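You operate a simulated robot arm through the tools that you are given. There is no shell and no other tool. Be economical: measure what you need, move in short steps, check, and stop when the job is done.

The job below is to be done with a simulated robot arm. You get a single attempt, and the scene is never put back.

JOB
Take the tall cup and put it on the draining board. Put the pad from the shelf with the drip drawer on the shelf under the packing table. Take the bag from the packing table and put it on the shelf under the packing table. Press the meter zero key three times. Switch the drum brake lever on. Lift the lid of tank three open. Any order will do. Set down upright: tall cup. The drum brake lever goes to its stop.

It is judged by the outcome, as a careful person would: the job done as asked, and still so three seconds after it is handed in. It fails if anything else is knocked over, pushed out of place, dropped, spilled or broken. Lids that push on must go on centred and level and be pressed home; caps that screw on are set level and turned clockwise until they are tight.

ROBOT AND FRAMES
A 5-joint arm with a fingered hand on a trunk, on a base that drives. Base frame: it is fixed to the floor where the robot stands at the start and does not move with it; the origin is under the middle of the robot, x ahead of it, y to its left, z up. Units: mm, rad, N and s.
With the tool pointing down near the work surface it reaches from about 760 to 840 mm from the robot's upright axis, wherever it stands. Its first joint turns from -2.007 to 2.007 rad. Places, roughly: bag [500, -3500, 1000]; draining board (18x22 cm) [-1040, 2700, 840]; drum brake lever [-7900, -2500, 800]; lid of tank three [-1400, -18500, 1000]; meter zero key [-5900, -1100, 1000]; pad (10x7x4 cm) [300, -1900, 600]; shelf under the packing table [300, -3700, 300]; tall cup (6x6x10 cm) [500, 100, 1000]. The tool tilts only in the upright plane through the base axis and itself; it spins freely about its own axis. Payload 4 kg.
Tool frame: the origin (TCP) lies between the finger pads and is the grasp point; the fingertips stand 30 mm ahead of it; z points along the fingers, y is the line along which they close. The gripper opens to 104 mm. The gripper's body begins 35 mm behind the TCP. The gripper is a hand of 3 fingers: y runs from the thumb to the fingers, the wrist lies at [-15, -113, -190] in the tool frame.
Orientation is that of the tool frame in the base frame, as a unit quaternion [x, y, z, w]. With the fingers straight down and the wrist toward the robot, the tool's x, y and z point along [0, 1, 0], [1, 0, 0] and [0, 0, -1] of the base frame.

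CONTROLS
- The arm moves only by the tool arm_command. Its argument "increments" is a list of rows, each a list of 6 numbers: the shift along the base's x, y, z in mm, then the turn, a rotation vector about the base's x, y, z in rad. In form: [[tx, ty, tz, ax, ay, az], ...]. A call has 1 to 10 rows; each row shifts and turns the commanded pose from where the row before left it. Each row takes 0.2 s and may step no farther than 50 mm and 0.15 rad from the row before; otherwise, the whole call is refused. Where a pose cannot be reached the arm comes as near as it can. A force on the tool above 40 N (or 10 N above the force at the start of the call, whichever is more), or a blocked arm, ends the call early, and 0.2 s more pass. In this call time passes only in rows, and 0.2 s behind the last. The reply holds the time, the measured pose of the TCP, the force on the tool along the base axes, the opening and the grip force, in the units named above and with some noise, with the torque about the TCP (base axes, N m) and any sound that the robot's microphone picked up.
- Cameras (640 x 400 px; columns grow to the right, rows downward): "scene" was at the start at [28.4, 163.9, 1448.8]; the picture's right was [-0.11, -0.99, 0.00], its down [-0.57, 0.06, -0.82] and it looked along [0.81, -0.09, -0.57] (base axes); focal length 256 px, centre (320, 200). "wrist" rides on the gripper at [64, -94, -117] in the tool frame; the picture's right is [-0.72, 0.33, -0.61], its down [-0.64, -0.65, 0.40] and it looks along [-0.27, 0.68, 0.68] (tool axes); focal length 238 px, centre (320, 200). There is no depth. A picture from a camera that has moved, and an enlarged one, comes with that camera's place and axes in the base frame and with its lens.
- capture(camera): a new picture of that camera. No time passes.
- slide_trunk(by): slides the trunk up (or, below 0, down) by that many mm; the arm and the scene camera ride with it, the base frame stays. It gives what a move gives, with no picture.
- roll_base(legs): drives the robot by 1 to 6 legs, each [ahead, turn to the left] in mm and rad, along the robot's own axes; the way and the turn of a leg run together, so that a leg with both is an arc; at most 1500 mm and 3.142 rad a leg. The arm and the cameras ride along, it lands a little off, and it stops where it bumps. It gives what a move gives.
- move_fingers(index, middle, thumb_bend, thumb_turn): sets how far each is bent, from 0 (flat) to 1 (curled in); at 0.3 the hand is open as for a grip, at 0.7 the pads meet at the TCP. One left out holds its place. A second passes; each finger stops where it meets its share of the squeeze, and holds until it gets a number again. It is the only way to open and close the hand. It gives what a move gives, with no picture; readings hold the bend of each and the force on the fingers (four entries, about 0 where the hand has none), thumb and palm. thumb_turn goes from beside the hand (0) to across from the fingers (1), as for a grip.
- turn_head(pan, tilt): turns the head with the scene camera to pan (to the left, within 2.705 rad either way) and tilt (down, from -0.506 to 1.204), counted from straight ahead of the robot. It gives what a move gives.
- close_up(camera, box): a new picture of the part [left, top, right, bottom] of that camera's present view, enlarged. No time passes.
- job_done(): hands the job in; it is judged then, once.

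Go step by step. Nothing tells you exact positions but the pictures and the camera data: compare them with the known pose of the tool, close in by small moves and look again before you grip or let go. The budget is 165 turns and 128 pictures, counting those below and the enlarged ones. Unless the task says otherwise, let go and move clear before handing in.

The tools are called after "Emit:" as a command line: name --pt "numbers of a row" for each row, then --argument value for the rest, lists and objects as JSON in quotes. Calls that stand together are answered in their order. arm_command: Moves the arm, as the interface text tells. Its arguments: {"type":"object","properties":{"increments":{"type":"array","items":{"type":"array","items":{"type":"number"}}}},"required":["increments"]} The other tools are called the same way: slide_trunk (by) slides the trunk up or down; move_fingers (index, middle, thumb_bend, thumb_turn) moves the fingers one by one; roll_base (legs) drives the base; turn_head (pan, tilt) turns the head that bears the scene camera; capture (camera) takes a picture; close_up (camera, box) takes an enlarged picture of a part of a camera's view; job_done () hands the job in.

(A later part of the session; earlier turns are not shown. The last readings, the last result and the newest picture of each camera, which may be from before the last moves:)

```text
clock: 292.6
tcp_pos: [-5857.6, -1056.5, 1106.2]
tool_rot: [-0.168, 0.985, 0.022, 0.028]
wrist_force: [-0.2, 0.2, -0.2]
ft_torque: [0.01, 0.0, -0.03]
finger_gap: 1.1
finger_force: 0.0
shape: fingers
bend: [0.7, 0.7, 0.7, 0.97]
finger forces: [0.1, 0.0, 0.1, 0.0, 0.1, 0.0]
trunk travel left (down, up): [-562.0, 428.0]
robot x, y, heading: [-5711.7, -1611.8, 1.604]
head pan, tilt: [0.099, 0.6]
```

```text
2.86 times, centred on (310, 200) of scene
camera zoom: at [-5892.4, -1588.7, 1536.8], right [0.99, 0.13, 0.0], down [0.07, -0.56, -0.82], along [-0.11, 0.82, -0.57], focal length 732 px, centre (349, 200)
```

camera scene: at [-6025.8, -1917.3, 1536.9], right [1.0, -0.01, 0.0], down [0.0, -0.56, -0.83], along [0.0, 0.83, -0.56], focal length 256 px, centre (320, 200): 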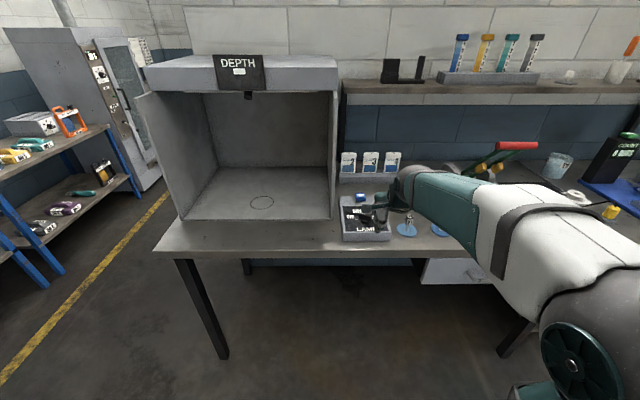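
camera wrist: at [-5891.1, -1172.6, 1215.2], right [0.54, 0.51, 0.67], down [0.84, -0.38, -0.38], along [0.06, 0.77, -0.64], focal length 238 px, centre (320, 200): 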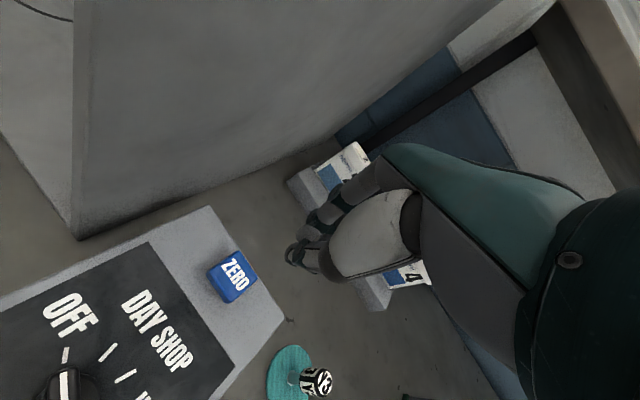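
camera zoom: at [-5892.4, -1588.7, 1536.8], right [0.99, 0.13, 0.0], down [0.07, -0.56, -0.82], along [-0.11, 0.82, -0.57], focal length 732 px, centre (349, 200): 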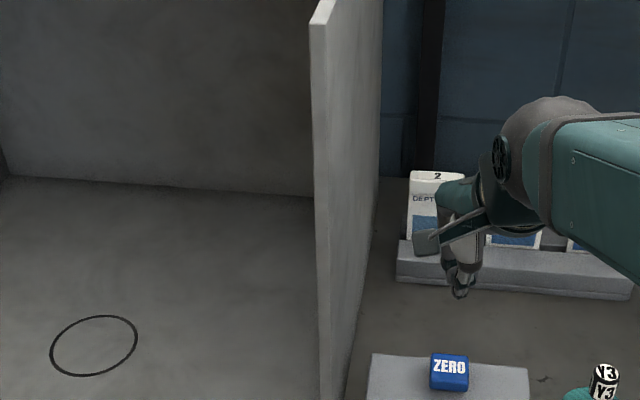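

The key lies almost exactly beneath the fingertips. I'll nudge forward 8 mm and lower to just above it.

Emit:
arm_command --pt "-2 8 0 0 0 0"

Emit:
slide_trunk --by -88

Emit:
capture --camera "wrist"

Emit:
close_up --camera "scene" --box '[270, 130, 400, 260]'

```text
clock: 293.0
tcp_pos: [-5858.6, -1049.1, 1107.6]
tool_rot: [-0.168, 0.985, 0.021, 0.028]
wrist_force: [0.6, -1.2, 0.7]
ft_torque: [0.01, -0.04, 0.02]
finger_gap: 1.2
finger_force: 0.1
shape: fingers
bend: [0.7, 0.7, 0.7, 0.97]
finger forces: [0.0, 0.1, 0.1, 0.1, 0.0, 0.0]
trunk travel left (down, up): [-562.0, 428.0]
robot x, y, heading: [-5712.3, -1611.0, 1.604]
head pan, tilt: [0.099, 0.6]
```

```text
clock: 294.3
tcp_pos: [-5858.2, -1048.7, 1019.3]
tool_rot: [-0.168, 0.985, 0.023, 0.028]
wrist_force: [0.1, -0.3, 0.2]
ft_torque: [0.0, 0.01, 0.02]
finger_gap: 1.1
finger_force: 0.0
shape: fingers
bend: [0.7, 0.7, 0.7, 0.97]
finger forces: [0.0, 0.1, 0.0, 0.0, 0.0, 0.0]
trunk travel left (down, up): [-474.0, 516.0]
robot x, y, heading: [-5708.3, -1611.4, 1.601]
head pan, tilt: [0.099, 0.6]
```

```text
39 pictures are left
camera wrist: at [-5892.9, -1165.4, 1127.7], right [0.54, 0.51, 0.67], down [0.84, -0.38, -0.39], along [0.06, 0.77, -0.64], focal length 238 px, centre (320, 200)
```

wrist: 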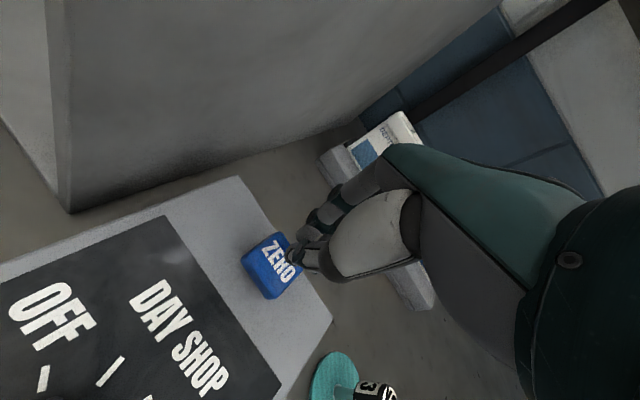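

```text
3.08 times, centred on (335, 195) of scene
camera zoom: at [-5892.2, -1589.8, 1448.9], right [0.99, 0.13, 0.0], down [0.07, -0.56, -0.83], along [-0.11, 0.82, -0.56], focal length 789 px, centre (274, 215)
```

zoom: 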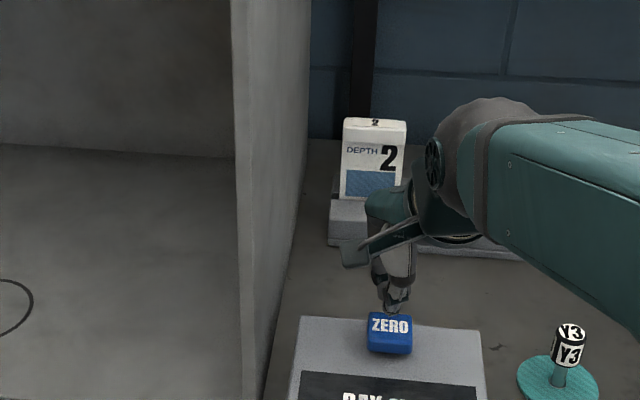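

Fingertips are centred over the key. I'll come down until the key gives, listening for a click.

Emit:
arm_command --pt "0 0 -10 0 0 0" --pt "0 0 -6 0 0 0" --pt "0 0 -4 0 0 0" --pt "0 0 -3 0 0 0"

```text
clock: 295.3
tcp_pos: [-5858.6, -1048.4, 996.2]
tool_rot: [-0.168, 0.985, 0.023, 0.028]
wrist_force: [0.2, -0.5, 3.1]
ft_torque: [-0.05, -0.02, 0.01]
finger_gap: 1.5
finger_force: 1.1
shape: fingers
bend: [0.7, 0.7, 0.7, 0.98]
finger forces: [0.0, 0.1, 0.1, 0.1, 3.2, 0.1]
trunk travel left (down, up): [-474.0, 516.0]
robot x, y, heading: [-5711.5, -1615.1, 1.6]
head pan, tilt: [0.099, 0.6]
heard: click
```

A click at light contact – that's press one. I'll lift off and note whether release makes a sound.

Emit:
arm_command --pt "0 0 6 0 0 0" --pt "0 0 8 0 0 0"

Emit:
capture --camera "scene"

```text
clock: 295.9
tcp_pos: [-5858.6, -1047.7, 1010.8]
tool_rot: [-0.169, 0.985, 0.023, 0.029]
wrist_force: [0.2, 0.3, -0.1]
ft_torque: [0.01, -0.04, 0.03]
finger_gap: 1.3
finger_force: 0.0
shape: fingers
bend: [0.7, 0.7, 0.7, 0.98]
finger forces: [0.1, 0.0, 0.0, 0.0, 0.0, 0.0]
trunk travel left (down, up): [-474.0, 516.0]
robot x, y, heading: [-5711.3, -1614.7, 1.603]
head pan, tilt: [0.099, 0.6]
```

```text
37 pictures are left
camera scene: at [-5892.3, -1589.8, 1448.8], right [0.99, 0.13, 0.0], down [0.07, -0.56, -0.83], along [-0.11, 0.82, -0.56], focal length 256 px, centre (320, 200)
```

scene: 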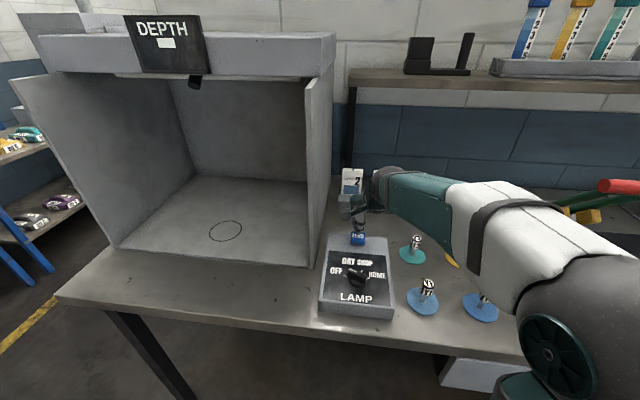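

Release is silent, so one click per press. Now press two and three, one at a time.

Emit:
arm_command --pt "0 0 -8 0 0 0" --pt "0 0 -7 0 0 0"

Emit:
arm_command --pt "0 0 7 0 0 0" --pt "0 0 8 0 0 0"

```text
clock: 296.5
tcp_pos: [-5859.0, -1048.7, 995.6]
tool_rot: [-0.168, 0.985, 0.023, 0.028]
wrist_force: [0.9, -0.1, 3.5]
ft_torque: [-0.02, 0.01, 0.05]
finger_gap: 1.1
finger_force: 1.8
shape: fingers
bend: [0.7, 0.7, 0.7, 0.98]
finger forces: [0.0, 0.1, 0.0, 0.1, 3.1, 0.0]
trunk travel left (down, up): [-474.0, 516.0]
robot x, y, heading: [-5708.3, -1613.0, 1.603]
head pan, tilt: [0.099, 0.6]
heard: click
```

```text
clock: 297.1
tcp_pos: [-5859.5, -1049.5, 1009.7]
tool_rot: [-0.169, 0.985, 0.023, 0.028]
wrist_force: [-0.7, -0.6, -0.5]
ft_torque: [0.01, 0.0, 0.0]
finger_gap: 0.9
finger_force: 0.1
shape: fingers
bend: [0.7, 0.7, 0.7, 0.98]
finger forces: [0.1, 0.0, 0.0, 0.0, 0.1, 0.0]
trunk travel left (down, up): [-474.0, 516.0]
robot x, y, heading: [-5711.4, -1613.2, 1.602]
head pan, tilt: [0.099, 0.6]
```

Emit:
arm_command --pt "0 0 -8 0 0 0" --pt "0 0 -7 0 0 0"

Emit:
arm_command --pt "0 0 7 0 0 0" --pt "0 0 20 0 0 0" --pt "0 0 40 0 0 0"

Emit:
slide_trunk --by 60

Emit:
capture --camera "scene"

```text
clock: 297.7
tcp_pos: [-5858.4, -1049.2, 995.4]
tool_rot: [-0.168, 0.985, 0.023, 0.028]
wrist_force: [-0.3, -1.2, 3.1]
ft_torque: [-0.05, 0.0, -0.02]
finger_gap: 0.8
finger_force: 1.1
shape: fingers
bend: [0.7, 0.7, 0.7, 0.98]
finger forces: [0.1, 0.0, 0.0, 0.1, 3.4, 0.1]
trunk travel left (down, up): [-474.0, 516.0]
robot x, y, heading: [-5712.4, -1613.9, 1.605]
head pan, tilt: [0.099, 0.6]
heard: click
```

```text
clock: 298.5
tcp_pos: [-5859.5, -1047.9, 1060.9]
tool_rot: [-0.168, 0.985, 0.023, 0.028]
wrist_force: [-0.5, -0.7, -0.1]
ft_torque: [-0.03, -0.03, -0.02]
finger_gap: 1.0
finger_force: 0.0
shape: fingers
bend: [0.7, 0.7, 0.7, 0.98]
finger forces: [0.0, 0.0, 0.0, 0.1, 0.0, 0.0]
trunk travel left (down, up): [-474.0, 516.0]
robot x, y, heading: [-5712.1, -1611.7, 1.607]
head pan, tilt: [0.099, 0.6]
```

```text
clock: 299.5
tcp_pos: [-5858.8, -1049.9, 1120.6]
tool_rot: [-0.168, 0.985, 0.023, 0.028]
wrist_force: [0.0, 0.2, -0.8]
ft_torque: [-0.01, -0.02, 0.01]
finger_gap: 0.8
finger_force: 0.0
shape: fingers
bend: [0.7, 0.7, 0.7, 0.98]
finger forces: [0.1, 0.0, 0.0, 0.0, 0.1, 0.1]
trunk travel left (down, up): [-534.0, 456.0]
robot x, y, heading: [-5711.0, -1608.6, 1.607]
head pan, tilt: [0.099, 0.6]
```

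```text
36 pictures are left
camera scene: at [-5892.4, -1589.6, 1508.8], right [0.99, 0.13, 0.0], down [0.07, -0.56, -0.83], along [-0.11, 0.82, -0.56], focal length 256 px, centre (320, 200)
```

scene: 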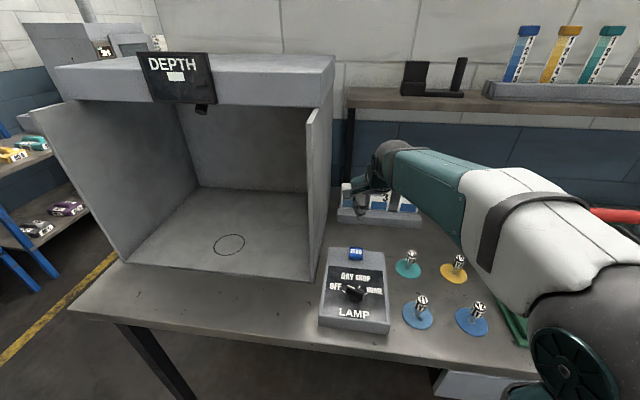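

Three clicks heard and the key stands clear. Now I'll back away from the bench, turn west, and look toward the drum brake lever.

Emit:
roll_base --legs '[[-550, 0], [0, 1.77]]'

Emit:
turn_head --pan 0.0 --tilt 0.3

Emit:
capture --camera "scene"

```text
clock: 306.9
tcp_pos: [-6215.1, -2424.4, 1119.8]
tool_rot: [0.87, -0.492, -0.037, 0.0]
wrist_force: [0.1, 0.7, -0.3]
ft_torque: [-0.01, -0.03, 0.03]
finger_gap: 0.9
finger_force: 0.0
shape: fingers
bend: [0.7, 0.7, 0.7, 0.98]
finger forces: [0.0, 0.0, 0.0, 0.0, 0.0, 0.0]
trunk travel left (down, up): [-534.0, 456.0]
robot x, y, heading: [-5691.4, -2163.2, -2.904]
head pan, tilt: [0.099, 0.6]
```

```text
clock: 307.7
tcp_pos: [-6214.9, -2423.1, 1120.3]
tool_rot: [0.87, -0.491, -0.036, 0.0]
wrist_force: [0.8, -0.2, 0.0]
ft_torque: [0.04, -0.02, 0.03]
finger_gap: 1.1
finger_force: 0.1
shape: fingers
bend: [0.7, 0.7, 0.7, 0.98]
finger forces: [0.0, 0.1, 0.0, 0.0, 0.0, 0.0]
trunk travel left (down, up): [-534.0, 456.0]
robot x, y, heading: [-5694.5, -2163.7, -2.907]
head pan, tilt: [0.0, 0.3]
```

```text
35 pictures are left
camera scene: at [-5683.6, -2339.8, 1536.3], right [-0.23, 0.97, 0.0], down [0.29, 0.07, -0.95], along [-0.93, -0.22, -0.3], focal length 256 px, centre (320, 200)
```

scene: 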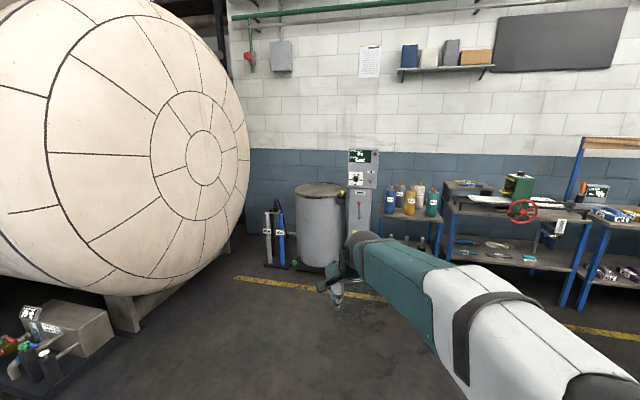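

The lever's place falls on the grey pillar beside the drum at about (359, 205). I'll enlarge it.

Emit:
close_up --camera "scene" --box '[330, 140, 400, 240]'

```text
4.00 times, centred on (365, 190) of scene
camera zoom: at [-5683.6, -2339.8, 1536.3], right [-0.23, 0.97, 0.0], down [0.29, 0.07, -0.95], along [-0.93, -0.22, -0.3], focal length 1025 px, centre (140, 240)
```

zoom: 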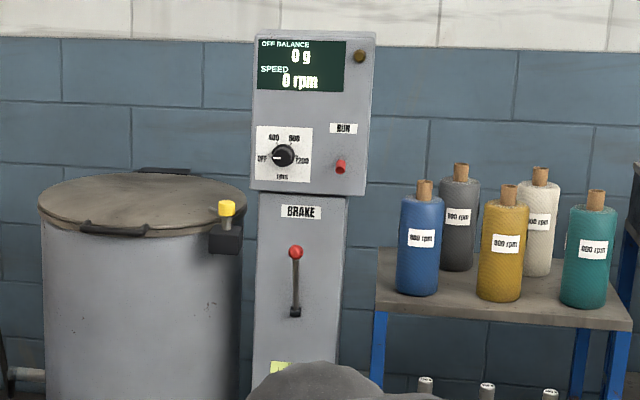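

A lever with a red ball pointing up, pivot below, labelled BRAKE, with some label underneath. I'll drive nearer to read it.

Emit:
roll_base --legs '[[0, -0.025], [1150, 0], [0, -0.43]]'

Emit:
turn_head --pan 0.0 --tilt 0.55

Emit:
capture --camera "scene"

```text
clock: 315.2
tcp_pos: [-7403.8, -2394.3, 1120.1]
tool_rot: [0.733, -0.679, -0.035, -0.009]
wrist_force: [-1.4, -0.3, 0.7]
ft_torque: [0.0, -0.01, 0.0]
finger_gap: 1.0
finger_force: 0.1
shape: fingers
bend: [0.7, 0.7, 0.7, 0.98]
finger forces: [0.0, 0.1, 0.1, 0.0, 0.0, 0.0]
trunk travel left (down, up): [-534.0, 456.0]
robot x, y, heading: [-6819.7, -2397.0, 2.91]
head pan, tilt: [0.0, 0.3]
```

```text
clock: 316.0
tcp_pos: [-7402.3, -2394.8, 1121.0]
tool_rot: [0.733, -0.679, -0.034, -0.008]
wrist_force: [-0.2, -0.1, -0.2]
ft_torque: [-0.01, 0.01, -0.01]
finger_gap: 0.9
finger_force: 0.1
shape: fingers
bend: [0.7, 0.7, 0.7, 0.98]
finger forces: [0.0, 0.0, 0.1, 0.0, 0.0, 0.0]
trunk travel left (down, up): [-534.0, 456.0]
robot x, y, heading: [-6816.8, -2396.0, 2.911]
head pan, tilt: [0.0, 0.55]
```

```text
33 pictures are left
camera scene: at [-6886.3, -2558.2, 1513.4], right [0.23, 0.97, 0.0], down [0.51, -0.12, -0.85], along [-0.83, 0.19, -0.52], focal length 256 px, centre (320, 200)
```

scene: 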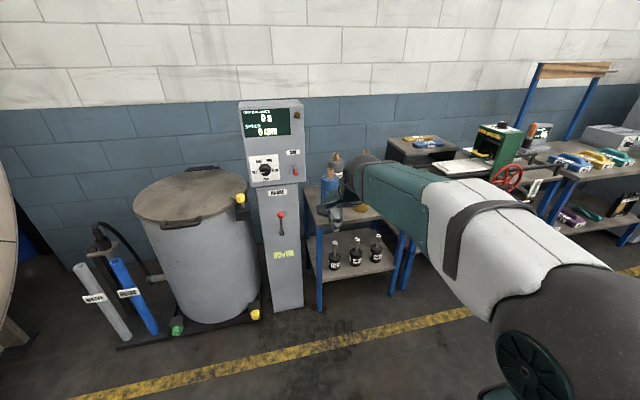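

Emit:
close_up --camera "scene" --box '[240, 170, 320, 270]'

```text
4.00 times, centred on (280, 220) of scene
camera zoom: at [-6886.3, -2558.2, 1513.4], right [0.23, 0.97, 0.0], down [0.51, -0.12, -0.85], along [-0.83, 0.19, -0.52], focal length 1025 px, centre (480, 120)
```

zoom: 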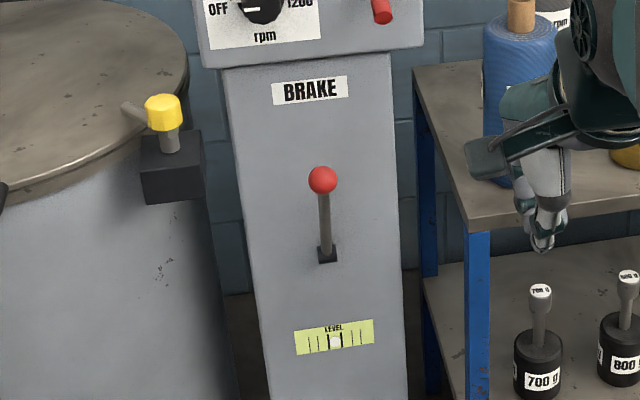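

The lever leans out toward me: pivot about (-7985, -2518, 640), ball about (-7900, -2518, 822). My plan is to hook over the ball with tilted closed fingers and draw it out and down to its stop. I'll stage in front and tilt the tool.

Emit:
roll_base --legs '[[0, 0.635], [390, 0], [0, -0.635]]'

Emit:
arm_command --pt "0 0 0 0 0.15 0" --pt "0 0 0 0 0.15 0" --pt "0 0 0 0 0.15 0" --pt "0 0 0 0 0.15 0" --pt "0 0 0 0 0.15 0"

Emit:
slide_trunk --by -200

Emit:
turn_head --pan -0.1 --tilt 0.6

Emit:
capture --camera "scene"

Emit:
capture --camera "wrist"

```text
clock: 321.8
tcp_pos: [-7765.4, -2544.4, 1120.5]
tool_rot: [0.732, -0.68, -0.035, -0.009]
wrist_force: [0.0, 0.0, -1.4]
ft_torque: [-0.01, 0.0, -0.01]
finger_gap: 1.1
finger_force: 0.0
shape: fingers
bend: [0.7, 0.7, 0.7, 0.98]
finger forces: [0.1, 0.0, 0.0, 0.0, 0.0, 0.1]
trunk travel left (down, up): [-534.0, 456.0]
robot x, y, heading: [-7183.2, -2552.1, 2.909]
head pan, tilt: [0.0, 0.55]
```

```text
clock: 323.0
tcp_pos: [-7765.0, -2545.0, 1120.5]
tool_rot: [0.668, -0.636, -0.301, 0.242]
wrist_force: [-0.3, -0.5, -0.4]
ft_torque: [-0.02, -0.02, 0.03]
finger_gap: 1.1
finger_force: 0.0
shape: fingers
bend: [0.7, 0.7, 0.7, 0.98]
finger forces: [0.0, 0.0, 0.0, 0.0, 0.0, 0.1]
trunk travel left (down, up): [-534.0, 456.0]
robot x, y, heading: [-7185.8, -2550.9, 2.908]
head pan, tilt: [0.0, 0.55]
```

```text
clock: 325.2
tcp_pos: [-7764.9, -2545.1, 921.2]
tool_rot: [0.668, -0.636, -0.301, 0.241]
wrist_force: [0.9, 0.2, 0.1]
ft_torque: [0.01, -0.02, 0.0]
finger_gap: 0.9
finger_force: 0.0
shape: fingers
bend: [0.7, 0.7, 0.7, 0.98]
finger forces: [0.0, 0.0, 0.1, 0.0, 0.0, 0.0]
trunk travel left (down, up): [-334.0, 656.0]
robot x, y, heading: [-7179.2, -2548.4, 2.901]
head pan, tilt: [0.0, 0.55]
```

```text
clock: 325.9
tcp_pos: [-7765.2, -2545.9, 922.2]
tool_rot: [0.669, -0.636, -0.3, 0.242]
wrist_force: [0.1, -0.3, -1.2]
ft_torque: [0.03, 0.0, -0.01]
finger_gap: 0.9
finger_force: 0.0
shape: fingers
bend: [0.7, 0.7, 0.7, 0.98]
finger forces: [0.0, 0.0, 0.1, 0.1, 0.0, 0.0]
trunk travel left (down, up): [-334.0, 656.0]
robot x, y, heading: [-7178.5, -2547.9, 2.911]
head pan, tilt: [-0.099, 0.6]
```

```text
31 pictures are left
camera scene: at [-7245.3, -2702.0, 1308.9], right [0.33, 0.95, 0.0], down [0.53, -0.18, -0.83], along [-0.78, 0.27, -0.56], focal length 256 px, centre (320, 200)
```

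scene: 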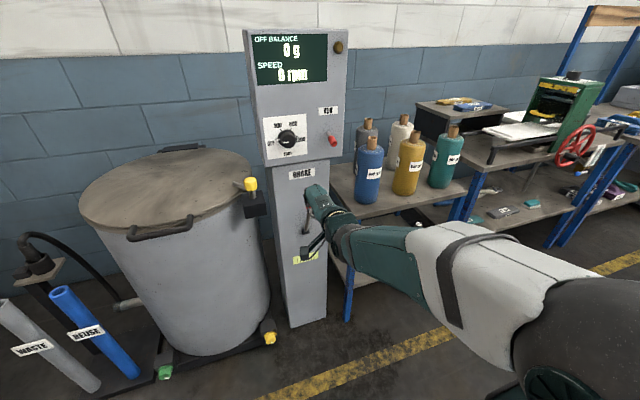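

```text
30 pictures are left
camera wrist: at [-7615.0, -2609.5, 930.5], right [0.2, 0.65, 0.73], down [0.17, 0.71, -0.68], along [-0.97, 0.26, 0.03], focal length 238 px, centre (320, 200)
```

wrist: 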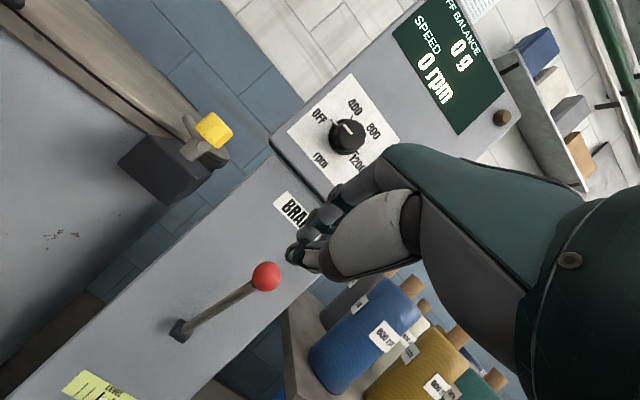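

The tilt works and the wrist view puts the ball at (-7900, -2509, 826). I'll move in just above and behind the ball in two small steps.

Emit:
roll_base --legs '[[100, 0]]'

Emit:
slide_trunk --by -25

Emit:
capture --camera "wrist"

```text
clock: 327.0
tcp_pos: [-7862.5, -2524.7, 919.9]
tool_rot: [0.668, -0.636, -0.301, 0.241]
wrist_force: [0.4, 0.0, -0.1]
ft_torque: [0.0, 0.0, 0.02]
finger_gap: 1.0
finger_force: 0.0
shape: fingers
bend: [0.7, 0.7, 0.7, 0.98]
finger forces: [0.0, 0.0, 0.0, 0.0, 0.0, 0.0]
trunk travel left (down, up): [-334.0, 656.0]
robot x, y, heading: [-7278.1, -2526.0, 2.911]
head pan, tilt: [-0.099, 0.6]
```

```text
clock: 327.7
tcp_pos: [-7861.1, -2523.8, 897.1]
tool_rot: [0.668, -0.636, -0.301, 0.241]
wrist_force: [0.0, 0.1, 0.2]
ft_torque: [-0.01, 0.01, -0.01]
finger_gap: 0.8
finger_force: 0.0
shape: fingers
bend: [0.7, 0.7, 0.7, 0.98]
finger forces: [0.0, 0.0, 0.1, 0.1, 0.1, 0.0]
trunk travel left (down, up): [-309.0, 681.0]
robot x, y, heading: [-7276.0, -2525.5, 2.911]
head pan, tilt: [-0.099, 0.6]
```

```text
29 pictures are left
camera wrist: at [-7711.9, -2587.8, 905.4], right [0.2, 0.65, 0.73], down [0.17, 0.71, -0.68], along [-0.97, 0.26, 0.03], focal length 238 px, centre (320, 200)
```

wrist: 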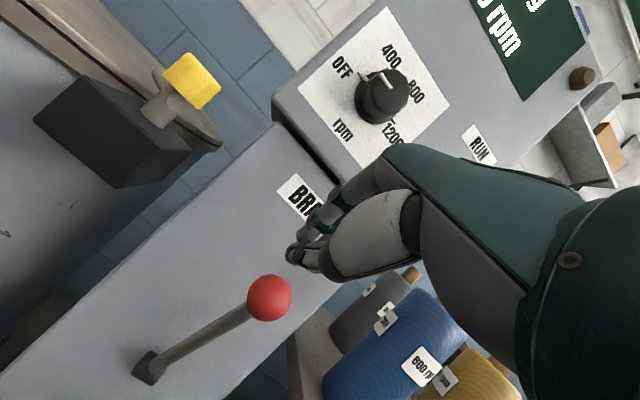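

Ball refined to about (-7888, -2513, 828). Forward 44 mm more, then lower 18 mm with the arm and look.

Emit:
roll_base --legs '[[46, 0]]'

Emit:
arm_command --pt "0 0 -9 0 0 0" --pt "0 0 -9 0 0 0"

Emit:
capture --camera "wrist"

Emit:
close_up --camera "scene" --box '[240, 120, 360, 240]'

```text
clock: 328.6
tcp_pos: [-7907.1, -2513.5, 895.7]
tool_rot: [0.668, -0.636, -0.301, 0.241]
wrist_force: [-0.1, -0.2, -0.1]
ft_torque: [0.01, 0.0, -0.01]
finger_gap: 0.9
finger_force: 0.0
shape: fingers
bend: [0.7, 0.7, 0.7, 0.98]
finger forces: [0.0, 0.1, 0.0, 0.0, 0.0, 0.1]
trunk travel left (down, up): [-309.0, 681.0]
robot x, y, heading: [-7322.7, -2516.3, 2.914]
head pan, tilt: [-0.099, 0.6]
```

```text
clock: 329.2
tcp_pos: [-7906.6, -2512.6, 877.2]
tool_rot: [0.669, -0.635, -0.3, 0.241]
wrist_force: [0.3, 0.0, 0.5]
ft_torque: [0.01, -0.02, -0.03]
finger_gap: 0.9
finger_force: 0.0
shape: fingers
bend: [0.7, 0.7, 0.7, 0.98]
finger forces: [0.0, 0.1, 0.0, 0.0, 0.1, 0.0]
trunk travel left (down, up): [-309.0, 681.0]
robot x, y, heading: [-7322.7, -2516.1, 2.913]
head pan, tilt: [-0.099, 0.6]
```

```text
28 pictures are left
camera wrist: at [-7756.2, -2577.4, 887.4], right [0.2, 0.65, 0.73], down [0.17, 0.71, -0.68], along [-0.97, 0.26, 0.03], focal length 238 px, centre (320, 200)
```

wrist: 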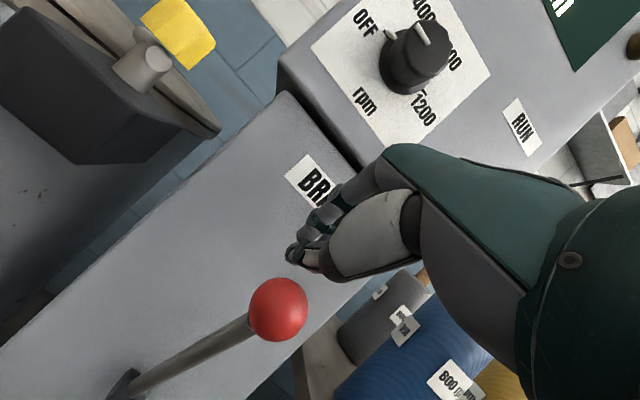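

```text
3.33 times, centred on (300, 180) of scene
camera zoom: at [-7386.6, -2668.9, 1283.9], right [0.32, 0.95, 0.0], down [0.53, -0.18, -0.83], along [-0.78, 0.27, -0.56], focal length 854 px, centre (387, 267)
```

zoom: 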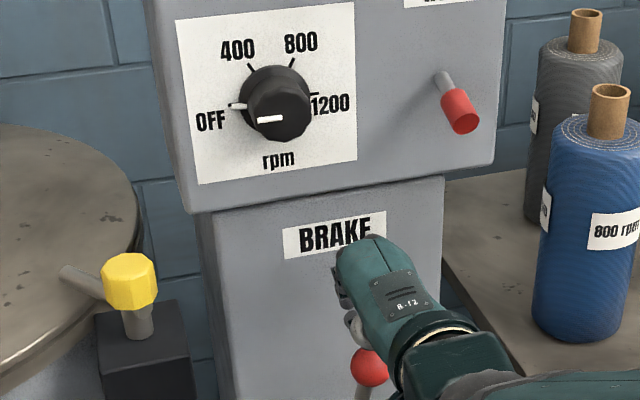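

The fingers are just above and behind the red ball. Now I'll draw it outward and down along its arc, starting gently.

Emit:
arm_command --pt "7 0 -7 0 0 0" --pt "12 0 -9 0 0 0" --pt "14 0 -9 0 0 0" --pt "14 0 -10 0 0 0"

Emit:
capture --camera "wrist"

```text
clock: 330.2
tcp_pos: [-7859.0, -2513.5, 843.7]
tool_rot: [0.669, -0.636, -0.301, 0.241]
wrist_force: [-1.3, -1.4, 2.4]
ft_torque: [-0.03, -0.06, 0.01]
finger_gap: 0.0
finger_force: 1.8
shape: fingers
bend: [0.7, 0.7, 0.71, 0.98]
finger forces: [0.1, 0.1, 0.0, 0.0, 2.4, 0.0]
trunk travel left (down, up): [-309.0, 681.0]
robot x, y, heading: [-7323.8, -2518.0, 2.913]
head pan, tilt: [-0.099, 0.6]
```

```text
26 pictures are left
camera wrist: at [-7709.9, -2577.6, 852.6], right [0.2, 0.65, 0.73], down [0.17, 0.71, -0.68], along [-0.97, 0.26, 0.03], focal length 238 px, centre (320, 200)
```

wrist: 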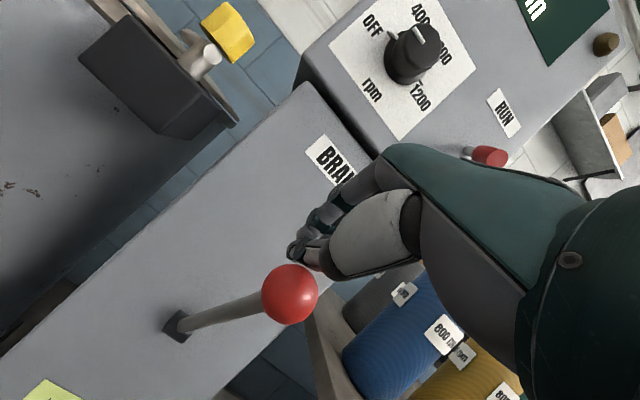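

The lever follows with only about 2.5 N. I'll carry on along the arc.

Emit:
arm_command --pt "18 0 -18 0 0 0" --pt "17 0 -20 0 0 0" --pt "14 0 -22 0 0 0" --pt "11 0 -24 0 0 0"

Emit:
capture --camera "wrist"

```text
clock: 331.2
tcp_pos: [-7864.5, -2514.5, 772.7]
tool_rot: [0.67, -0.636, -0.3, 0.24]
wrist_force: [-1.3, -0.4, 0.8]
ft_torque: [0.01, -0.04, -0.04]
finger_gap: 0.6
finger_force: 0.9
shape: fingers
bend: [0.7, 0.7, 0.7, 0.98]
finger forces: [0.0, 0.1, 0.0, 0.1, 1.7, 0.0]
out of reach, approached as far as the arm can: row 1, 2, 3, 4
trunk travel left (down, up): [-309.0, 681.0]
robot x, y, heading: [-7325.1, -2516.6, 2.907]
head pan, tilt: [-0.099, 0.6]
```

```text
25 pictures are left
camera wrist: at [-7714.3, -2578.1, 783.2], right [0.19, 0.66, 0.73], down [0.17, 0.71, -0.68], along [-0.97, 0.26, 0.03], focal length 238 px, centre (320, 200)
```

wrist: 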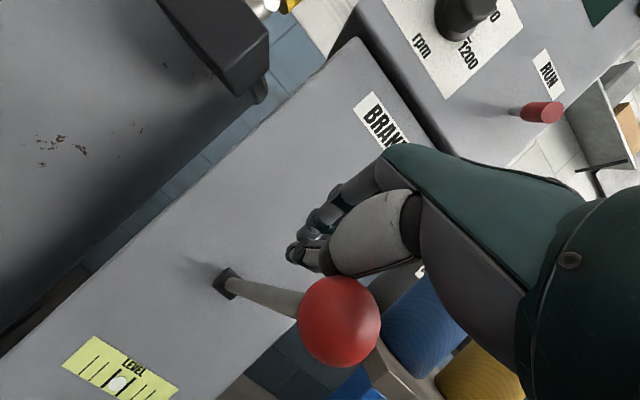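

The base limits pulling further out, but the lever is now well past 45°, and the fingers rest on its rod. I'll simply push down on it.

Emit:
arm_command --pt "0 0 -15 0 0 0" --pt "0 0 -15 0 0 0" --pt "0 0 -15 0 0 0" --pt "0 0 -15 0 0 0"

Emit:
capture --camera "wrist"

```text
clock: 332.0
tcp_pos: [-7871.7, -2515.4, 746.1]
tool_rot: [0.667, -0.632, -0.307, 0.249]
wrist_force: [-8.4, -4.4, 11.3]
ft_torque: [0.0, -0.78, -0.31]
finger_gap: 0.0
finger_force: 6.6
shape: fingers
bend: [0.7, 0.7, 0.7, 0.97]
finger forces: [0.0, 0.0, 0.0, 0.0, 13.8, 0.1]
trunk travel left (down, up): [-309.0, 681.0]
robot x, y, heading: [-7325.6, -2515.3, 2.912]
head pan, tilt: [-0.099, 0.6]
stopped in row 3: the force on the tool passed its limit at 49 N (the readings are from after the stop); the commanded pose is now the measured one
```

```text
24 pictures are left
camera wrist: at [-7721.1, -2579.1, 752.6], right [0.21, 0.66, 0.72], down [0.15, 0.71, -0.69], along [-0.97, 0.25, 0.05], focal length 238 px, centre (320, 200)
```

wrist: 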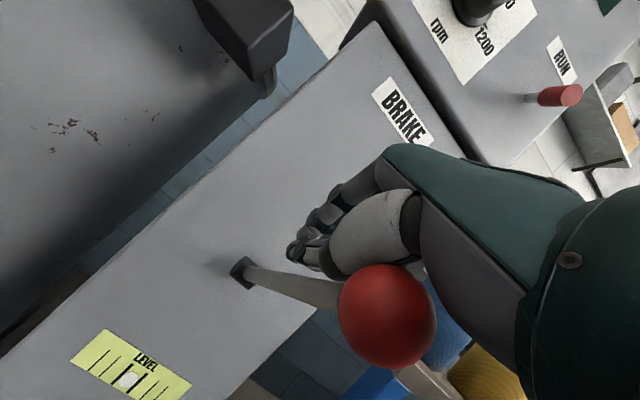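

The push met a firm limit with the lever at about 60° out, but the ball may also be touching the palm. I'll lift the hand and look at the lever's state.

Emit:
arm_command --pt "0 0 15 0 0 0" --pt "0 0 25 0 0 0" --pt "0 0 30 0 0 0"

Emit:
roll_base --legs '[[-95, 0], [0, -0.045]]'

Emit:
capture --camera "wrist"

Emit:
close_up --camera "scene" --box '[220, 130, 380, 290]'

```text
clock: 332.8
tcp_pos: [-7872.4, -2515.2, 813.7]
tool_rot: [0.666, -0.634, -0.306, 0.247]
wrist_force: [-0.3, 0.5, 0.0]
ft_torque: [0.02, 0.0, 0.0]
finger_gap: 1.0
finger_force: 0.1
shape: fingers
bend: [0.7, 0.7, 0.7, 0.97]
finger forces: [0.0, 0.0, 0.0, 0.0, 0.0, 0.1]
trunk travel left (down, up): [-309.0, 681.0]
robot x, y, heading: [-7321.7, -2519.5, 2.907]
head pan, tilt: [-0.099, 0.6]
```

```text
clock: 334.3
tcp_pos: [-7777.3, -2513.3, 813.3]
tool_rot: [0.653, -0.647, -0.311, 0.242]
wrist_force: [0.0, 0.4, 0.5]
ft_torque: [0.04, 0.01, -0.02]
finger_gap: 1.2
finger_force: 0.0
shape: fingers
bend: [0.7, 0.7, 0.7, 0.97]
finger forces: [0.1, 0.1, 0.0, 0.0, 0.0, 0.1]
trunk travel left (down, up): [-309.0, 681.0]
robot x, y, heading: [-7228.3, -2537.2, 2.866]
head pan, tilt: [-0.099, 0.6]
```

```text
23 pictures are left
camera wrist: at [-7629.3, -2582.7, 820.8], right [0.24, 0.65, 0.72], down [0.18, 0.7, -0.69], along [-0.95, 0.3, 0.05], focal length 238 px, centre (320, 200)
```

wrist: 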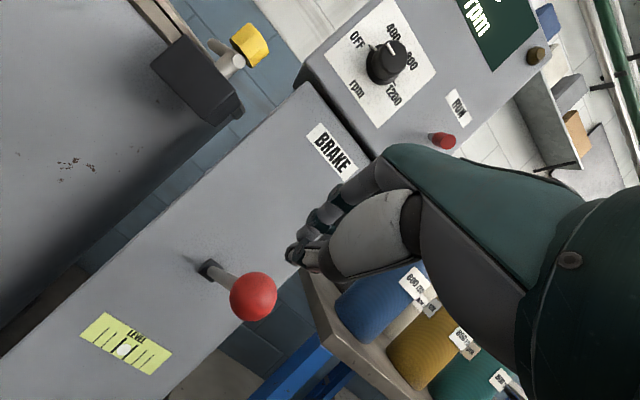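

```text
2.50 times, centred on (300, 210) of scene
camera zoom: at [-7299.5, -2687.7, 1283.8], right [0.36, 0.93, 0.0], down [0.53, -0.21, -0.83], along [-0.77, 0.3, -0.56], focal length 641 px, centre (370, 175)
```

zoom: 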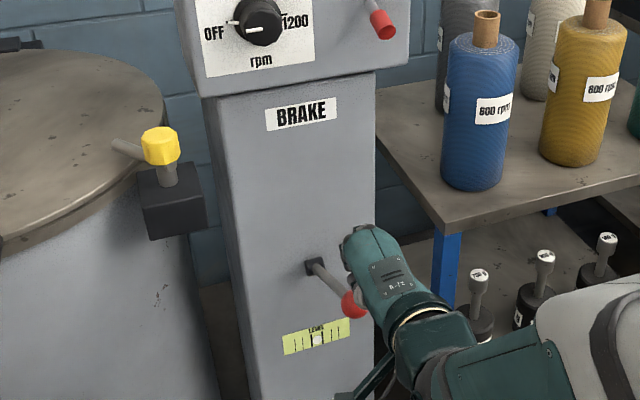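

The lever now leans about 60° out. To test whether this is the stop, I'll press straight down on the ball itself with the fingertips.

Emit:
arm_command --pt "-6 0 -8 0 0 0" --pt "0 0 -8 0 0 0" --pt "0 0 -8 0 0 0" --pt "0 0 -6 0 0 0" --pt "0 0 -6 0 0 0" --pt "0 0 -5 0 0 0"

Emit:
capture --camera "wrist"

```text
clock: 335.7
tcp_pos: [-7782.3, -2513.2, 775.5]
tool_rot: [0.651, -0.647, -0.313, 0.243]
wrist_force: [2.2, -2.1, 25.9]
ft_torque: [-0.13, 0.31, 0.05]
finger_gap: 0.0
finger_force: 15.5
shape: fingers
bend: [0.64, 0.7, 0.78, 0.98]
finger forces: [0.0, 0.1, 0.1, 0.1, 30.9, 0.0]
trunk travel left (down, up): [-309.0, 681.0]
robot x, y, heading: [-7225.9, -2541.7, 2.865]
head pan, tilt: [-0.099, 0.6]
```

```text
21 pictures are left
camera wrist: at [-7634.8, -2582.9, 781.6], right [0.24, 0.65, 0.72], down [0.18, 0.7, -0.69], along [-0.95, 0.3, 0.05], focal length 238 px, centre (320, 200)
```

wrist: 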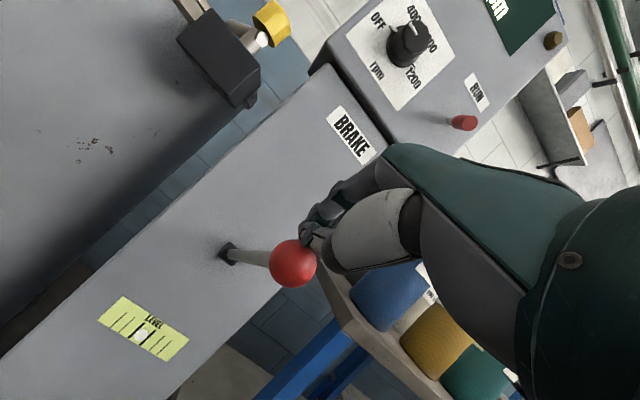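

The ball resists about 30 N without moving, where it moved freely with 2.5 N before, so the brake lever is at its stop. I'll lift off, back away, straighten the tool and head for tank three by the known route.

Emit:
arm_command --pt "0 0 15 0 0 0" --pt "0 0 35 0 0 0"

Emit:
roll_base --legs '[[-300, 0]]'

Emit:
close_up --camera "scene" --box '[220, 130, 380, 290]'

Emit:
slide_trunk --by 400

Emit:
arm_command --pt "0 0 0 0 -0.15 0" --pt "0 0 0 0 -0.15 0" --pt "0 0 0 0 -0.15 0" --pt "0 0 0 0 -0.15 0" --pt "0 0 0 0 -0.15 0"

```text
clock: 336.3
tcp_pos: [-7783.0, -2511.9, 821.1]
tool_rot: [0.652, -0.649, -0.31, 0.24]
wrist_force: [-0.5, 0.6, -0.1]
ft_torque: [0.01, 0.0, 0.02]
finger_gap: 0.8
finger_force: 0.1
shape: fingers
bend: [0.7, 0.7, 0.7, 0.98]
finger forces: [0.1, 0.1, 0.0, 0.0, 0.0, 0.0]
trunk travel left (down, up): [-309.0, 681.0]
robot x, y, heading: [-7227.9, -2536.3, 2.873]
head pan, tilt: [-0.099, 0.6]
```

```text
clock: 338.3
tcp_pos: [-7494.9, -2591.6, 822.7]
tool_rot: [0.652, -0.649, -0.311, 0.24]
wrist_force: [0.3, 0.9, -0.1]
ft_torque: [-0.04, -0.01, 0.0]
finger_gap: 0.5
finger_force: 0.0
shape: fingers
bend: [0.7, 0.7, 0.7, 0.98]
finger forces: [0.0, 0.0, 0.0, 0.0, 0.0, 0.0]
trunk travel left (down, up): [-309.0, 681.0]
robot x, y, heading: [-6943.8, -2620.8, 2.864]
head pan, tilt: [-0.099, 0.6]
```

```text
2.50 times, centred on (300, 210) of scene
camera zoom: at [-7011.8, -2768.9, 1283.8], right [0.37, 0.93, 0.0], down [0.53, -0.21, -0.83], along [-0.77, 0.3, -0.57], focal length 641 px, centre (370, 175)
```

zoom: 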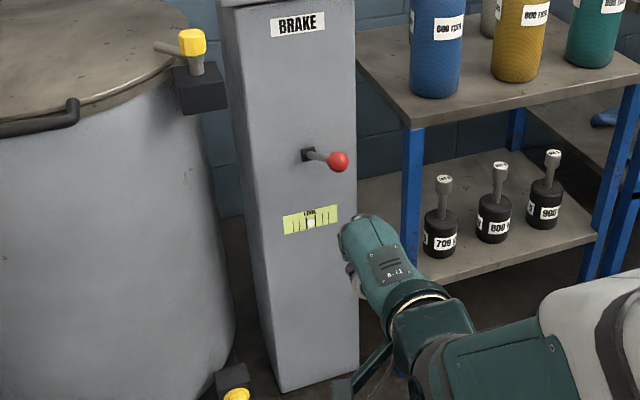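

```text
clock: 342.2
tcp_pos: [-7493.5, -2591.9, 1223.4]
tool_rot: [0.652, -0.648, -0.311, 0.24]
wrist_force: [0.6, 0.8, 0.3]
ft_torque: [0.02, -0.03, 0.0]
finger_gap: 1.0
finger_force: 0.0
shape: fingers
bend: [0.7, 0.7, 0.7, 0.98]
finger forces: [0.0, 0.0, 0.0, 0.0, 0.1, 0.0]
trunk travel left (down, up): [-709.0, 281.0]
robot x, y, heading: [-6944.2, -2617.2, 2.861]
head pan, tilt: [-0.099, 0.6]
```

```text
clock: 343.4
tcp_pos: [-7496.4, -2587.7, 1222.8]
tool_rot: [0.723, -0.689, -0.048, -0.011]
wrist_force: [0.3, -0.4, 0.1]
ft_torque: [0.0, -0.02, 0.01]
finger_gap: 1.0
finger_force: 0.0
shape: fingers
bend: [0.7, 0.7, 0.7, 0.98]
finger forces: [0.1, 0.0, 0.1, 0.0, 0.1, 0.0]
out of reach, approached as far as the arm can: row 5
trunk travel left (down, up): [-709.0, 281.0]
robot x, y, heading: [-6943.2, -2619.4, 2.867]
head pan, tilt: [-0.099, 0.6]
```

Lever stays down at its stop. Now the drive: along y≈-2500, then around the panel stand to the aisle.

Emit:
roll_base --legs '[[0, -2.823], [1350, 0], [1345, 0], [0, -1.12], [1360, 0]]'

Emit:
turn_head --pan -0.7 --tilt 0.25

Emit:
capture --camera "scene"

```text
clock: 372.1
tcp_pos: [-3193.1, -4023.6, 1222.5]
tool_rot: [0.909, 0.414, -0.028, 0.039]
wrist_force: [0.7, 0.3, 0.5]
ft_torque: [-0.01, 0.01, 0.0]
finger_gap: 1.1
finger_force: 0.0
shape: fingers
bend: [0.7, 0.7, 0.7, 0.98]
finger forces: [0.1, 0.1, 0.0, 0.0, 0.1, 0.0]
trunk travel left (down, up): [-709.0, 281.0]
robot x, y, heading: [-3574.7, -3614.6, -1.043]
head pan, tilt: [-0.099, 0.6]
```

```text
clock: 373.1
tcp_pos: [-3193.6, -4022.5, 1223.4]
tool_rot: [0.909, 0.414, -0.028, 0.042]
wrist_force: [0.1, -0.1, 0.2]
ft_torque: [-0.02, 0.02, -0.01]
finger_gap: 0.8
finger_force: 0.1
shape: fingers
bend: [0.7, 0.7, 0.7, 0.98]
finger forces: [0.1, 0.1, 0.1, 0.0, 0.0, 0.0]
trunk travel left (down, up): [-709.0, 281.0]
robot x, y, heading: [-3571.9, -3612.3, -1.043]
head pan, tilt: [-0.7, 0.25]
```

```text
19 pictures are left
camera scene: at [-3468.9, -3568.7, 1716.0], right [-0.99, 0.17, 0.0], down [0.04, 0.24, -0.97], along [-0.16, -0.96, -0.25], focal length 256 px, centre (320, 200)
```

scene: 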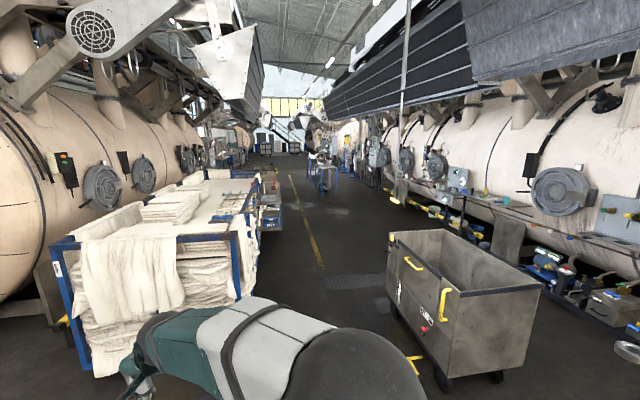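

The aisle runs south along x≈-3900 between the trolleys and the cart. I'll drive into it and on to about y -8900, then look.

Emit:
roll_base --legs '[[0, -0.802], [1026, 0], [0, 0.274], [1450, 0], [1450, 0], [1400, 0]]'

Emit:
turn_head --pan 0.1 --tilt 0.15

Emit:
capture --camera "scene"

```text
clock: 401.7
tcp_pos: [-3911.5, -9448.8, 1223.4]
tool_rot: [0.99, 0.133, -0.038, 0.031]
wrist_force: [0.9, -0.4, 1.0]
ft_torque: [-0.01, 0.0, 0.01]
finger_gap: 1.1
finger_force: 0.1
shape: fingers
bend: [0.7, 0.7, 0.7, 0.98]
finger forces: [0.0, 0.1, 0.0, 0.1, 0.0, 0.0]
trunk travel left (down, up): [-709.0, 281.0]
robot x, y, heading: [-3997.5, -8902.9, -1.626]
head pan, tilt: [-0.7, 0.25]
```

```text
clock: 402.8
tcp_pos: [-3912.8, -9448.4, 1224.2]
tool_rot: [0.99, 0.134, -0.038, 0.031]
wrist_force: [0.3, 0.1, 0.1]
ft_torque: [0.01, 0.0, 0.01]
finger_gap: 0.7
finger_force: 0.1
shape: fingers
bend: [0.7, 0.7, 0.7, 0.98]
finger forces: [0.1, 0.0, 0.0, 0.0, 0.0, 0.0]
trunk travel left (down, up): [-709.0, 281.0]
robot x, y, heading: [-4001.7, -8899.0, -1.628]
head pan, tilt: [0.099, 0.15]
```

```text
18 pictures are left
camera scene: at [-3821.4, -8942.3, 1725.3], right [-1.0, -0.04, 0.0], down [-0.01, 0.15, -0.99], along [0.04, -0.99, -0.15], focal length 256 px, centre (320, 200)
```

scene: 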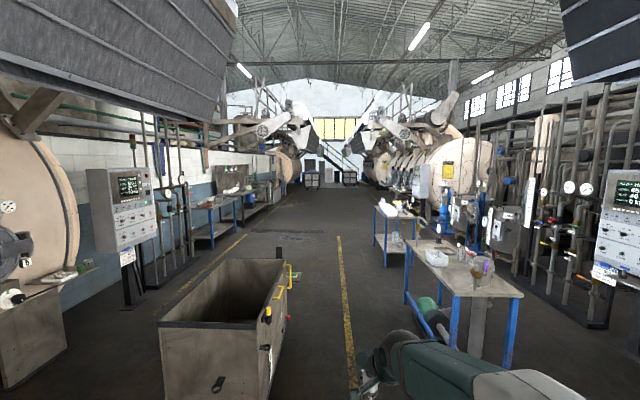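

The aisle continues between a grey cart (right edge x≈-3350) and a table (x≈-4800). I'll keep on the middle, x≈-4020, southwards.

Emit:
roll_base --legs '[[0, 0.057], [1450, 0], [1450, 0]]'

```text
clock: 417.1
tcp_pos: [-3881.4, -12313.8, 1223.2]
tool_rot: [0.985, 0.163, -0.037, 0.032]
wrist_force: [-0.4, -0.7, 0.0]
ft_torque: [0.01, 0.0, 0.01]
finger_gap: 1.0
finger_force: 0.0
shape: fingers
bend: [0.7, 0.7, 0.7, 0.98]
finger forces: [0.0, 0.0, 0.0, 0.0, 0.1, 0.1]
trunk travel left (down, up): [-709.0, 281.0]
robot x, y, heading: [-4002.6, -11773.8, -1.565]
head pan, tilt: [0.099, 0.15]
```

Passed the cart and table; heading is straight. I'll go on to about y -15900 and look left toward tank three.

Emit:
roll_base --legs '[[1450, 0], [1450, 0], [1200, 0]]'

Emit:
turn_head --pan 0.6 --tilt 0.2

Emit:
capture --camera "scene"

```text
clock: 436.9
tcp_pos: [-3772.6, -16410.7, 1224.2]
tool_rot: [0.983, 0.178, -0.037, 0.033]
wrist_force: [-0.3, -0.8, -0.5]
ft_torque: [0.04, 0.0, -0.03]
finger_gap: 0.9
finger_force: 0.0
shape: fingers
bend: [0.7, 0.7, 0.7, 0.98]
finger forces: [0.1, 0.0, 0.0, 0.0, 0.1, 0.0]
trunk travel left (down, up): [-709.0, 281.0]
robot x, y, heading: [-3913.9, -15868.9, -1.537]
head pan, tilt: [0.099, 0.15]
```

```text
clock: 437.8
tcp_pos: [-3773.1, -16409.6, 1223.7]
tool_rot: [0.983, 0.179, -0.035, 0.034]
wrist_force: [-0.7, 0.3, 0.7]
ft_torque: [0.02, -0.04, -0.01]
finger_gap: 1.0
finger_force: 0.1
shape: fingers
bend: [0.7, 0.7, 0.7, 0.98]
finger forces: [0.0, 0.0, 0.0, 0.0, 0.0, 0.1]
trunk travel left (down, up): [-709.0, 281.0]
robot x, y, heading: [-3915.1, -15872.6, -1.533]
head pan, tilt: [0.6, 0.201]
```

```text
17 pictures are left
camera scene: at [-3685.8, -15881.8, 1720.6], right [-0.81, -0.59, 0.0], down [-0.12, 0.16, -0.98], along [0.58, -0.79, -0.2], focal length 256 px, centre (320, 200)
```

scene: 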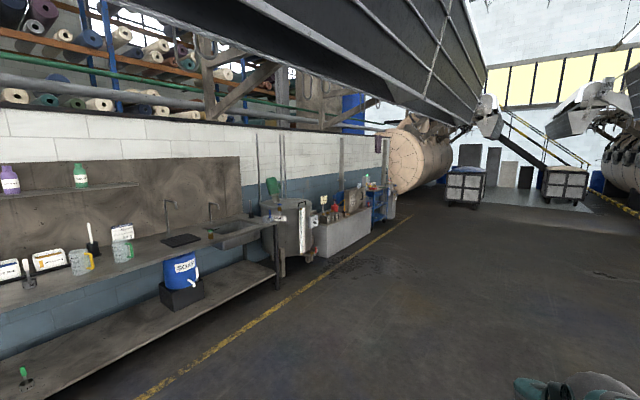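

The tank three place falls at (298, 201): a grey tank beyond the sink bench. I'll enlarge it.

Emit:
close_up --camera "scene" --box '[230, 160, 410, 280]'

```text
3.33 times, centred on (320, 220) of scene
camera zoom: at [-3685.8, -15881.8, 1720.6], right [-0.81, -0.59, 0.0], down [-0.12, 0.16, -0.98], along [0.58, -0.79, -0.2], focal length 854 px, centre (320, 133)
```

zoom: 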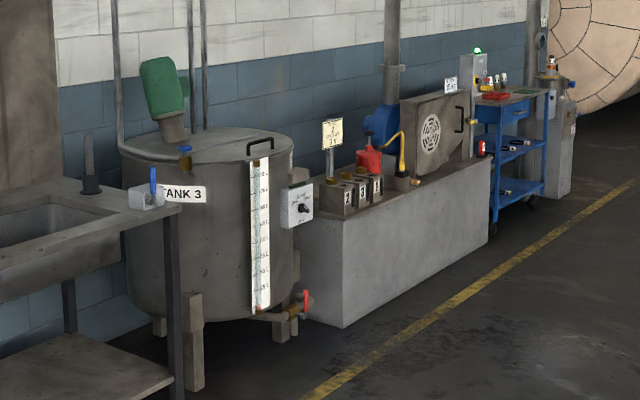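

TANK 3 has a half lid with a black handle at its front edge, at about (-1455, -18510, 985). I'll drive to stand in front of it.

Emit:
roll_base --legs '[[0, 0.434], [1400, 0], [1400, 0], [0, 0.88]]'

Emit:
turn_head --pan 0.1 --tilt 0.5

Emit:
capture --camera "scene"

```text
clock: 455.0
tcp_pos: [-2053.5, -18367.4, 1222.8]
tool_rot: [0.664, 0.746, -0.008, 0.048]
wrist_force: [-0.6, -0.8, -0.2]
ft_torque: [-0.02, 0.01, 0.01]
finger_gap: 0.7
finger_force: 0.1
shape: fingers
bend: [0.7, 0.7, 0.7, 0.98]
finger forces: [0.0, 0.0, 0.0, 0.0, 0.0, 0.0]
trunk travel left (down, up): [-709.0, 281.0]
robot x, y, heading: [-2612.4, -18376.8, -0.205]
head pan, tilt: [0.6, 0.201]
```

```text
clock: 455.9
tcp_pos: [-2053.8, -18368.0, 1224.3]
tool_rot: [0.663, 0.747, -0.009, 0.049]
wrist_force: [0.1, 1.1, 0.5]
ft_torque: [0.0, 0.02, -0.03]
finger_gap: 0.9
finger_force: 0.1
shape: fingers
bend: [0.7, 0.7, 0.7, 0.98]
finger forces: [0.0, 0.0, 0.1, 0.0, 0.1, 0.0]
trunk travel left (down, up): [-709.0, 281.0]
robot x, y, heading: [-2607.4, -18374.9, -0.204]
head pan, tilt: [0.099, 0.499]
```

```text
15 pictures are left
camera scene: at [-2541.5, -18203.0, 1693.0], right [-0.11, -0.99, 0.0], down [-0.48, 0.05, -0.88], along [0.87, -0.09, -0.48], focal length 256 px, centre (320, 200)
```

scene: 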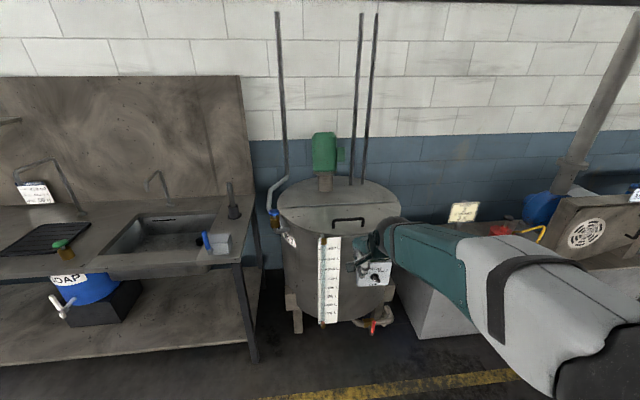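

Emit:
close_up --camera "scene" --box '[260, 160, 420, 270]'

```text
3.64 times, centred on (340, 215) of scene
camera zoom: at [-2541.5, -18203.0, 1693.0], right [-0.11, -0.99, 0.0], down [-0.48, 0.05, -0.88], along [0.87, -0.09, -0.48], focal length 932 px, centre (247, 146)
```

zoom: 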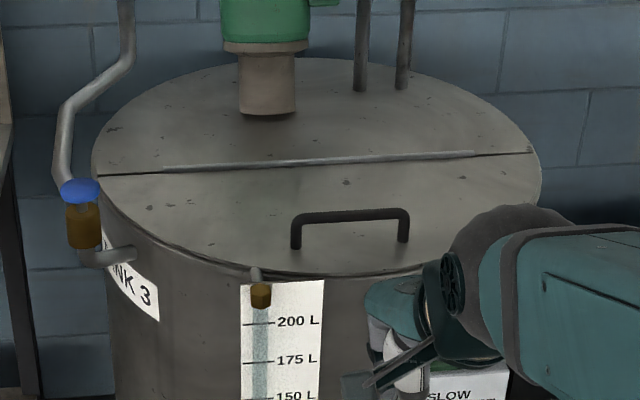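

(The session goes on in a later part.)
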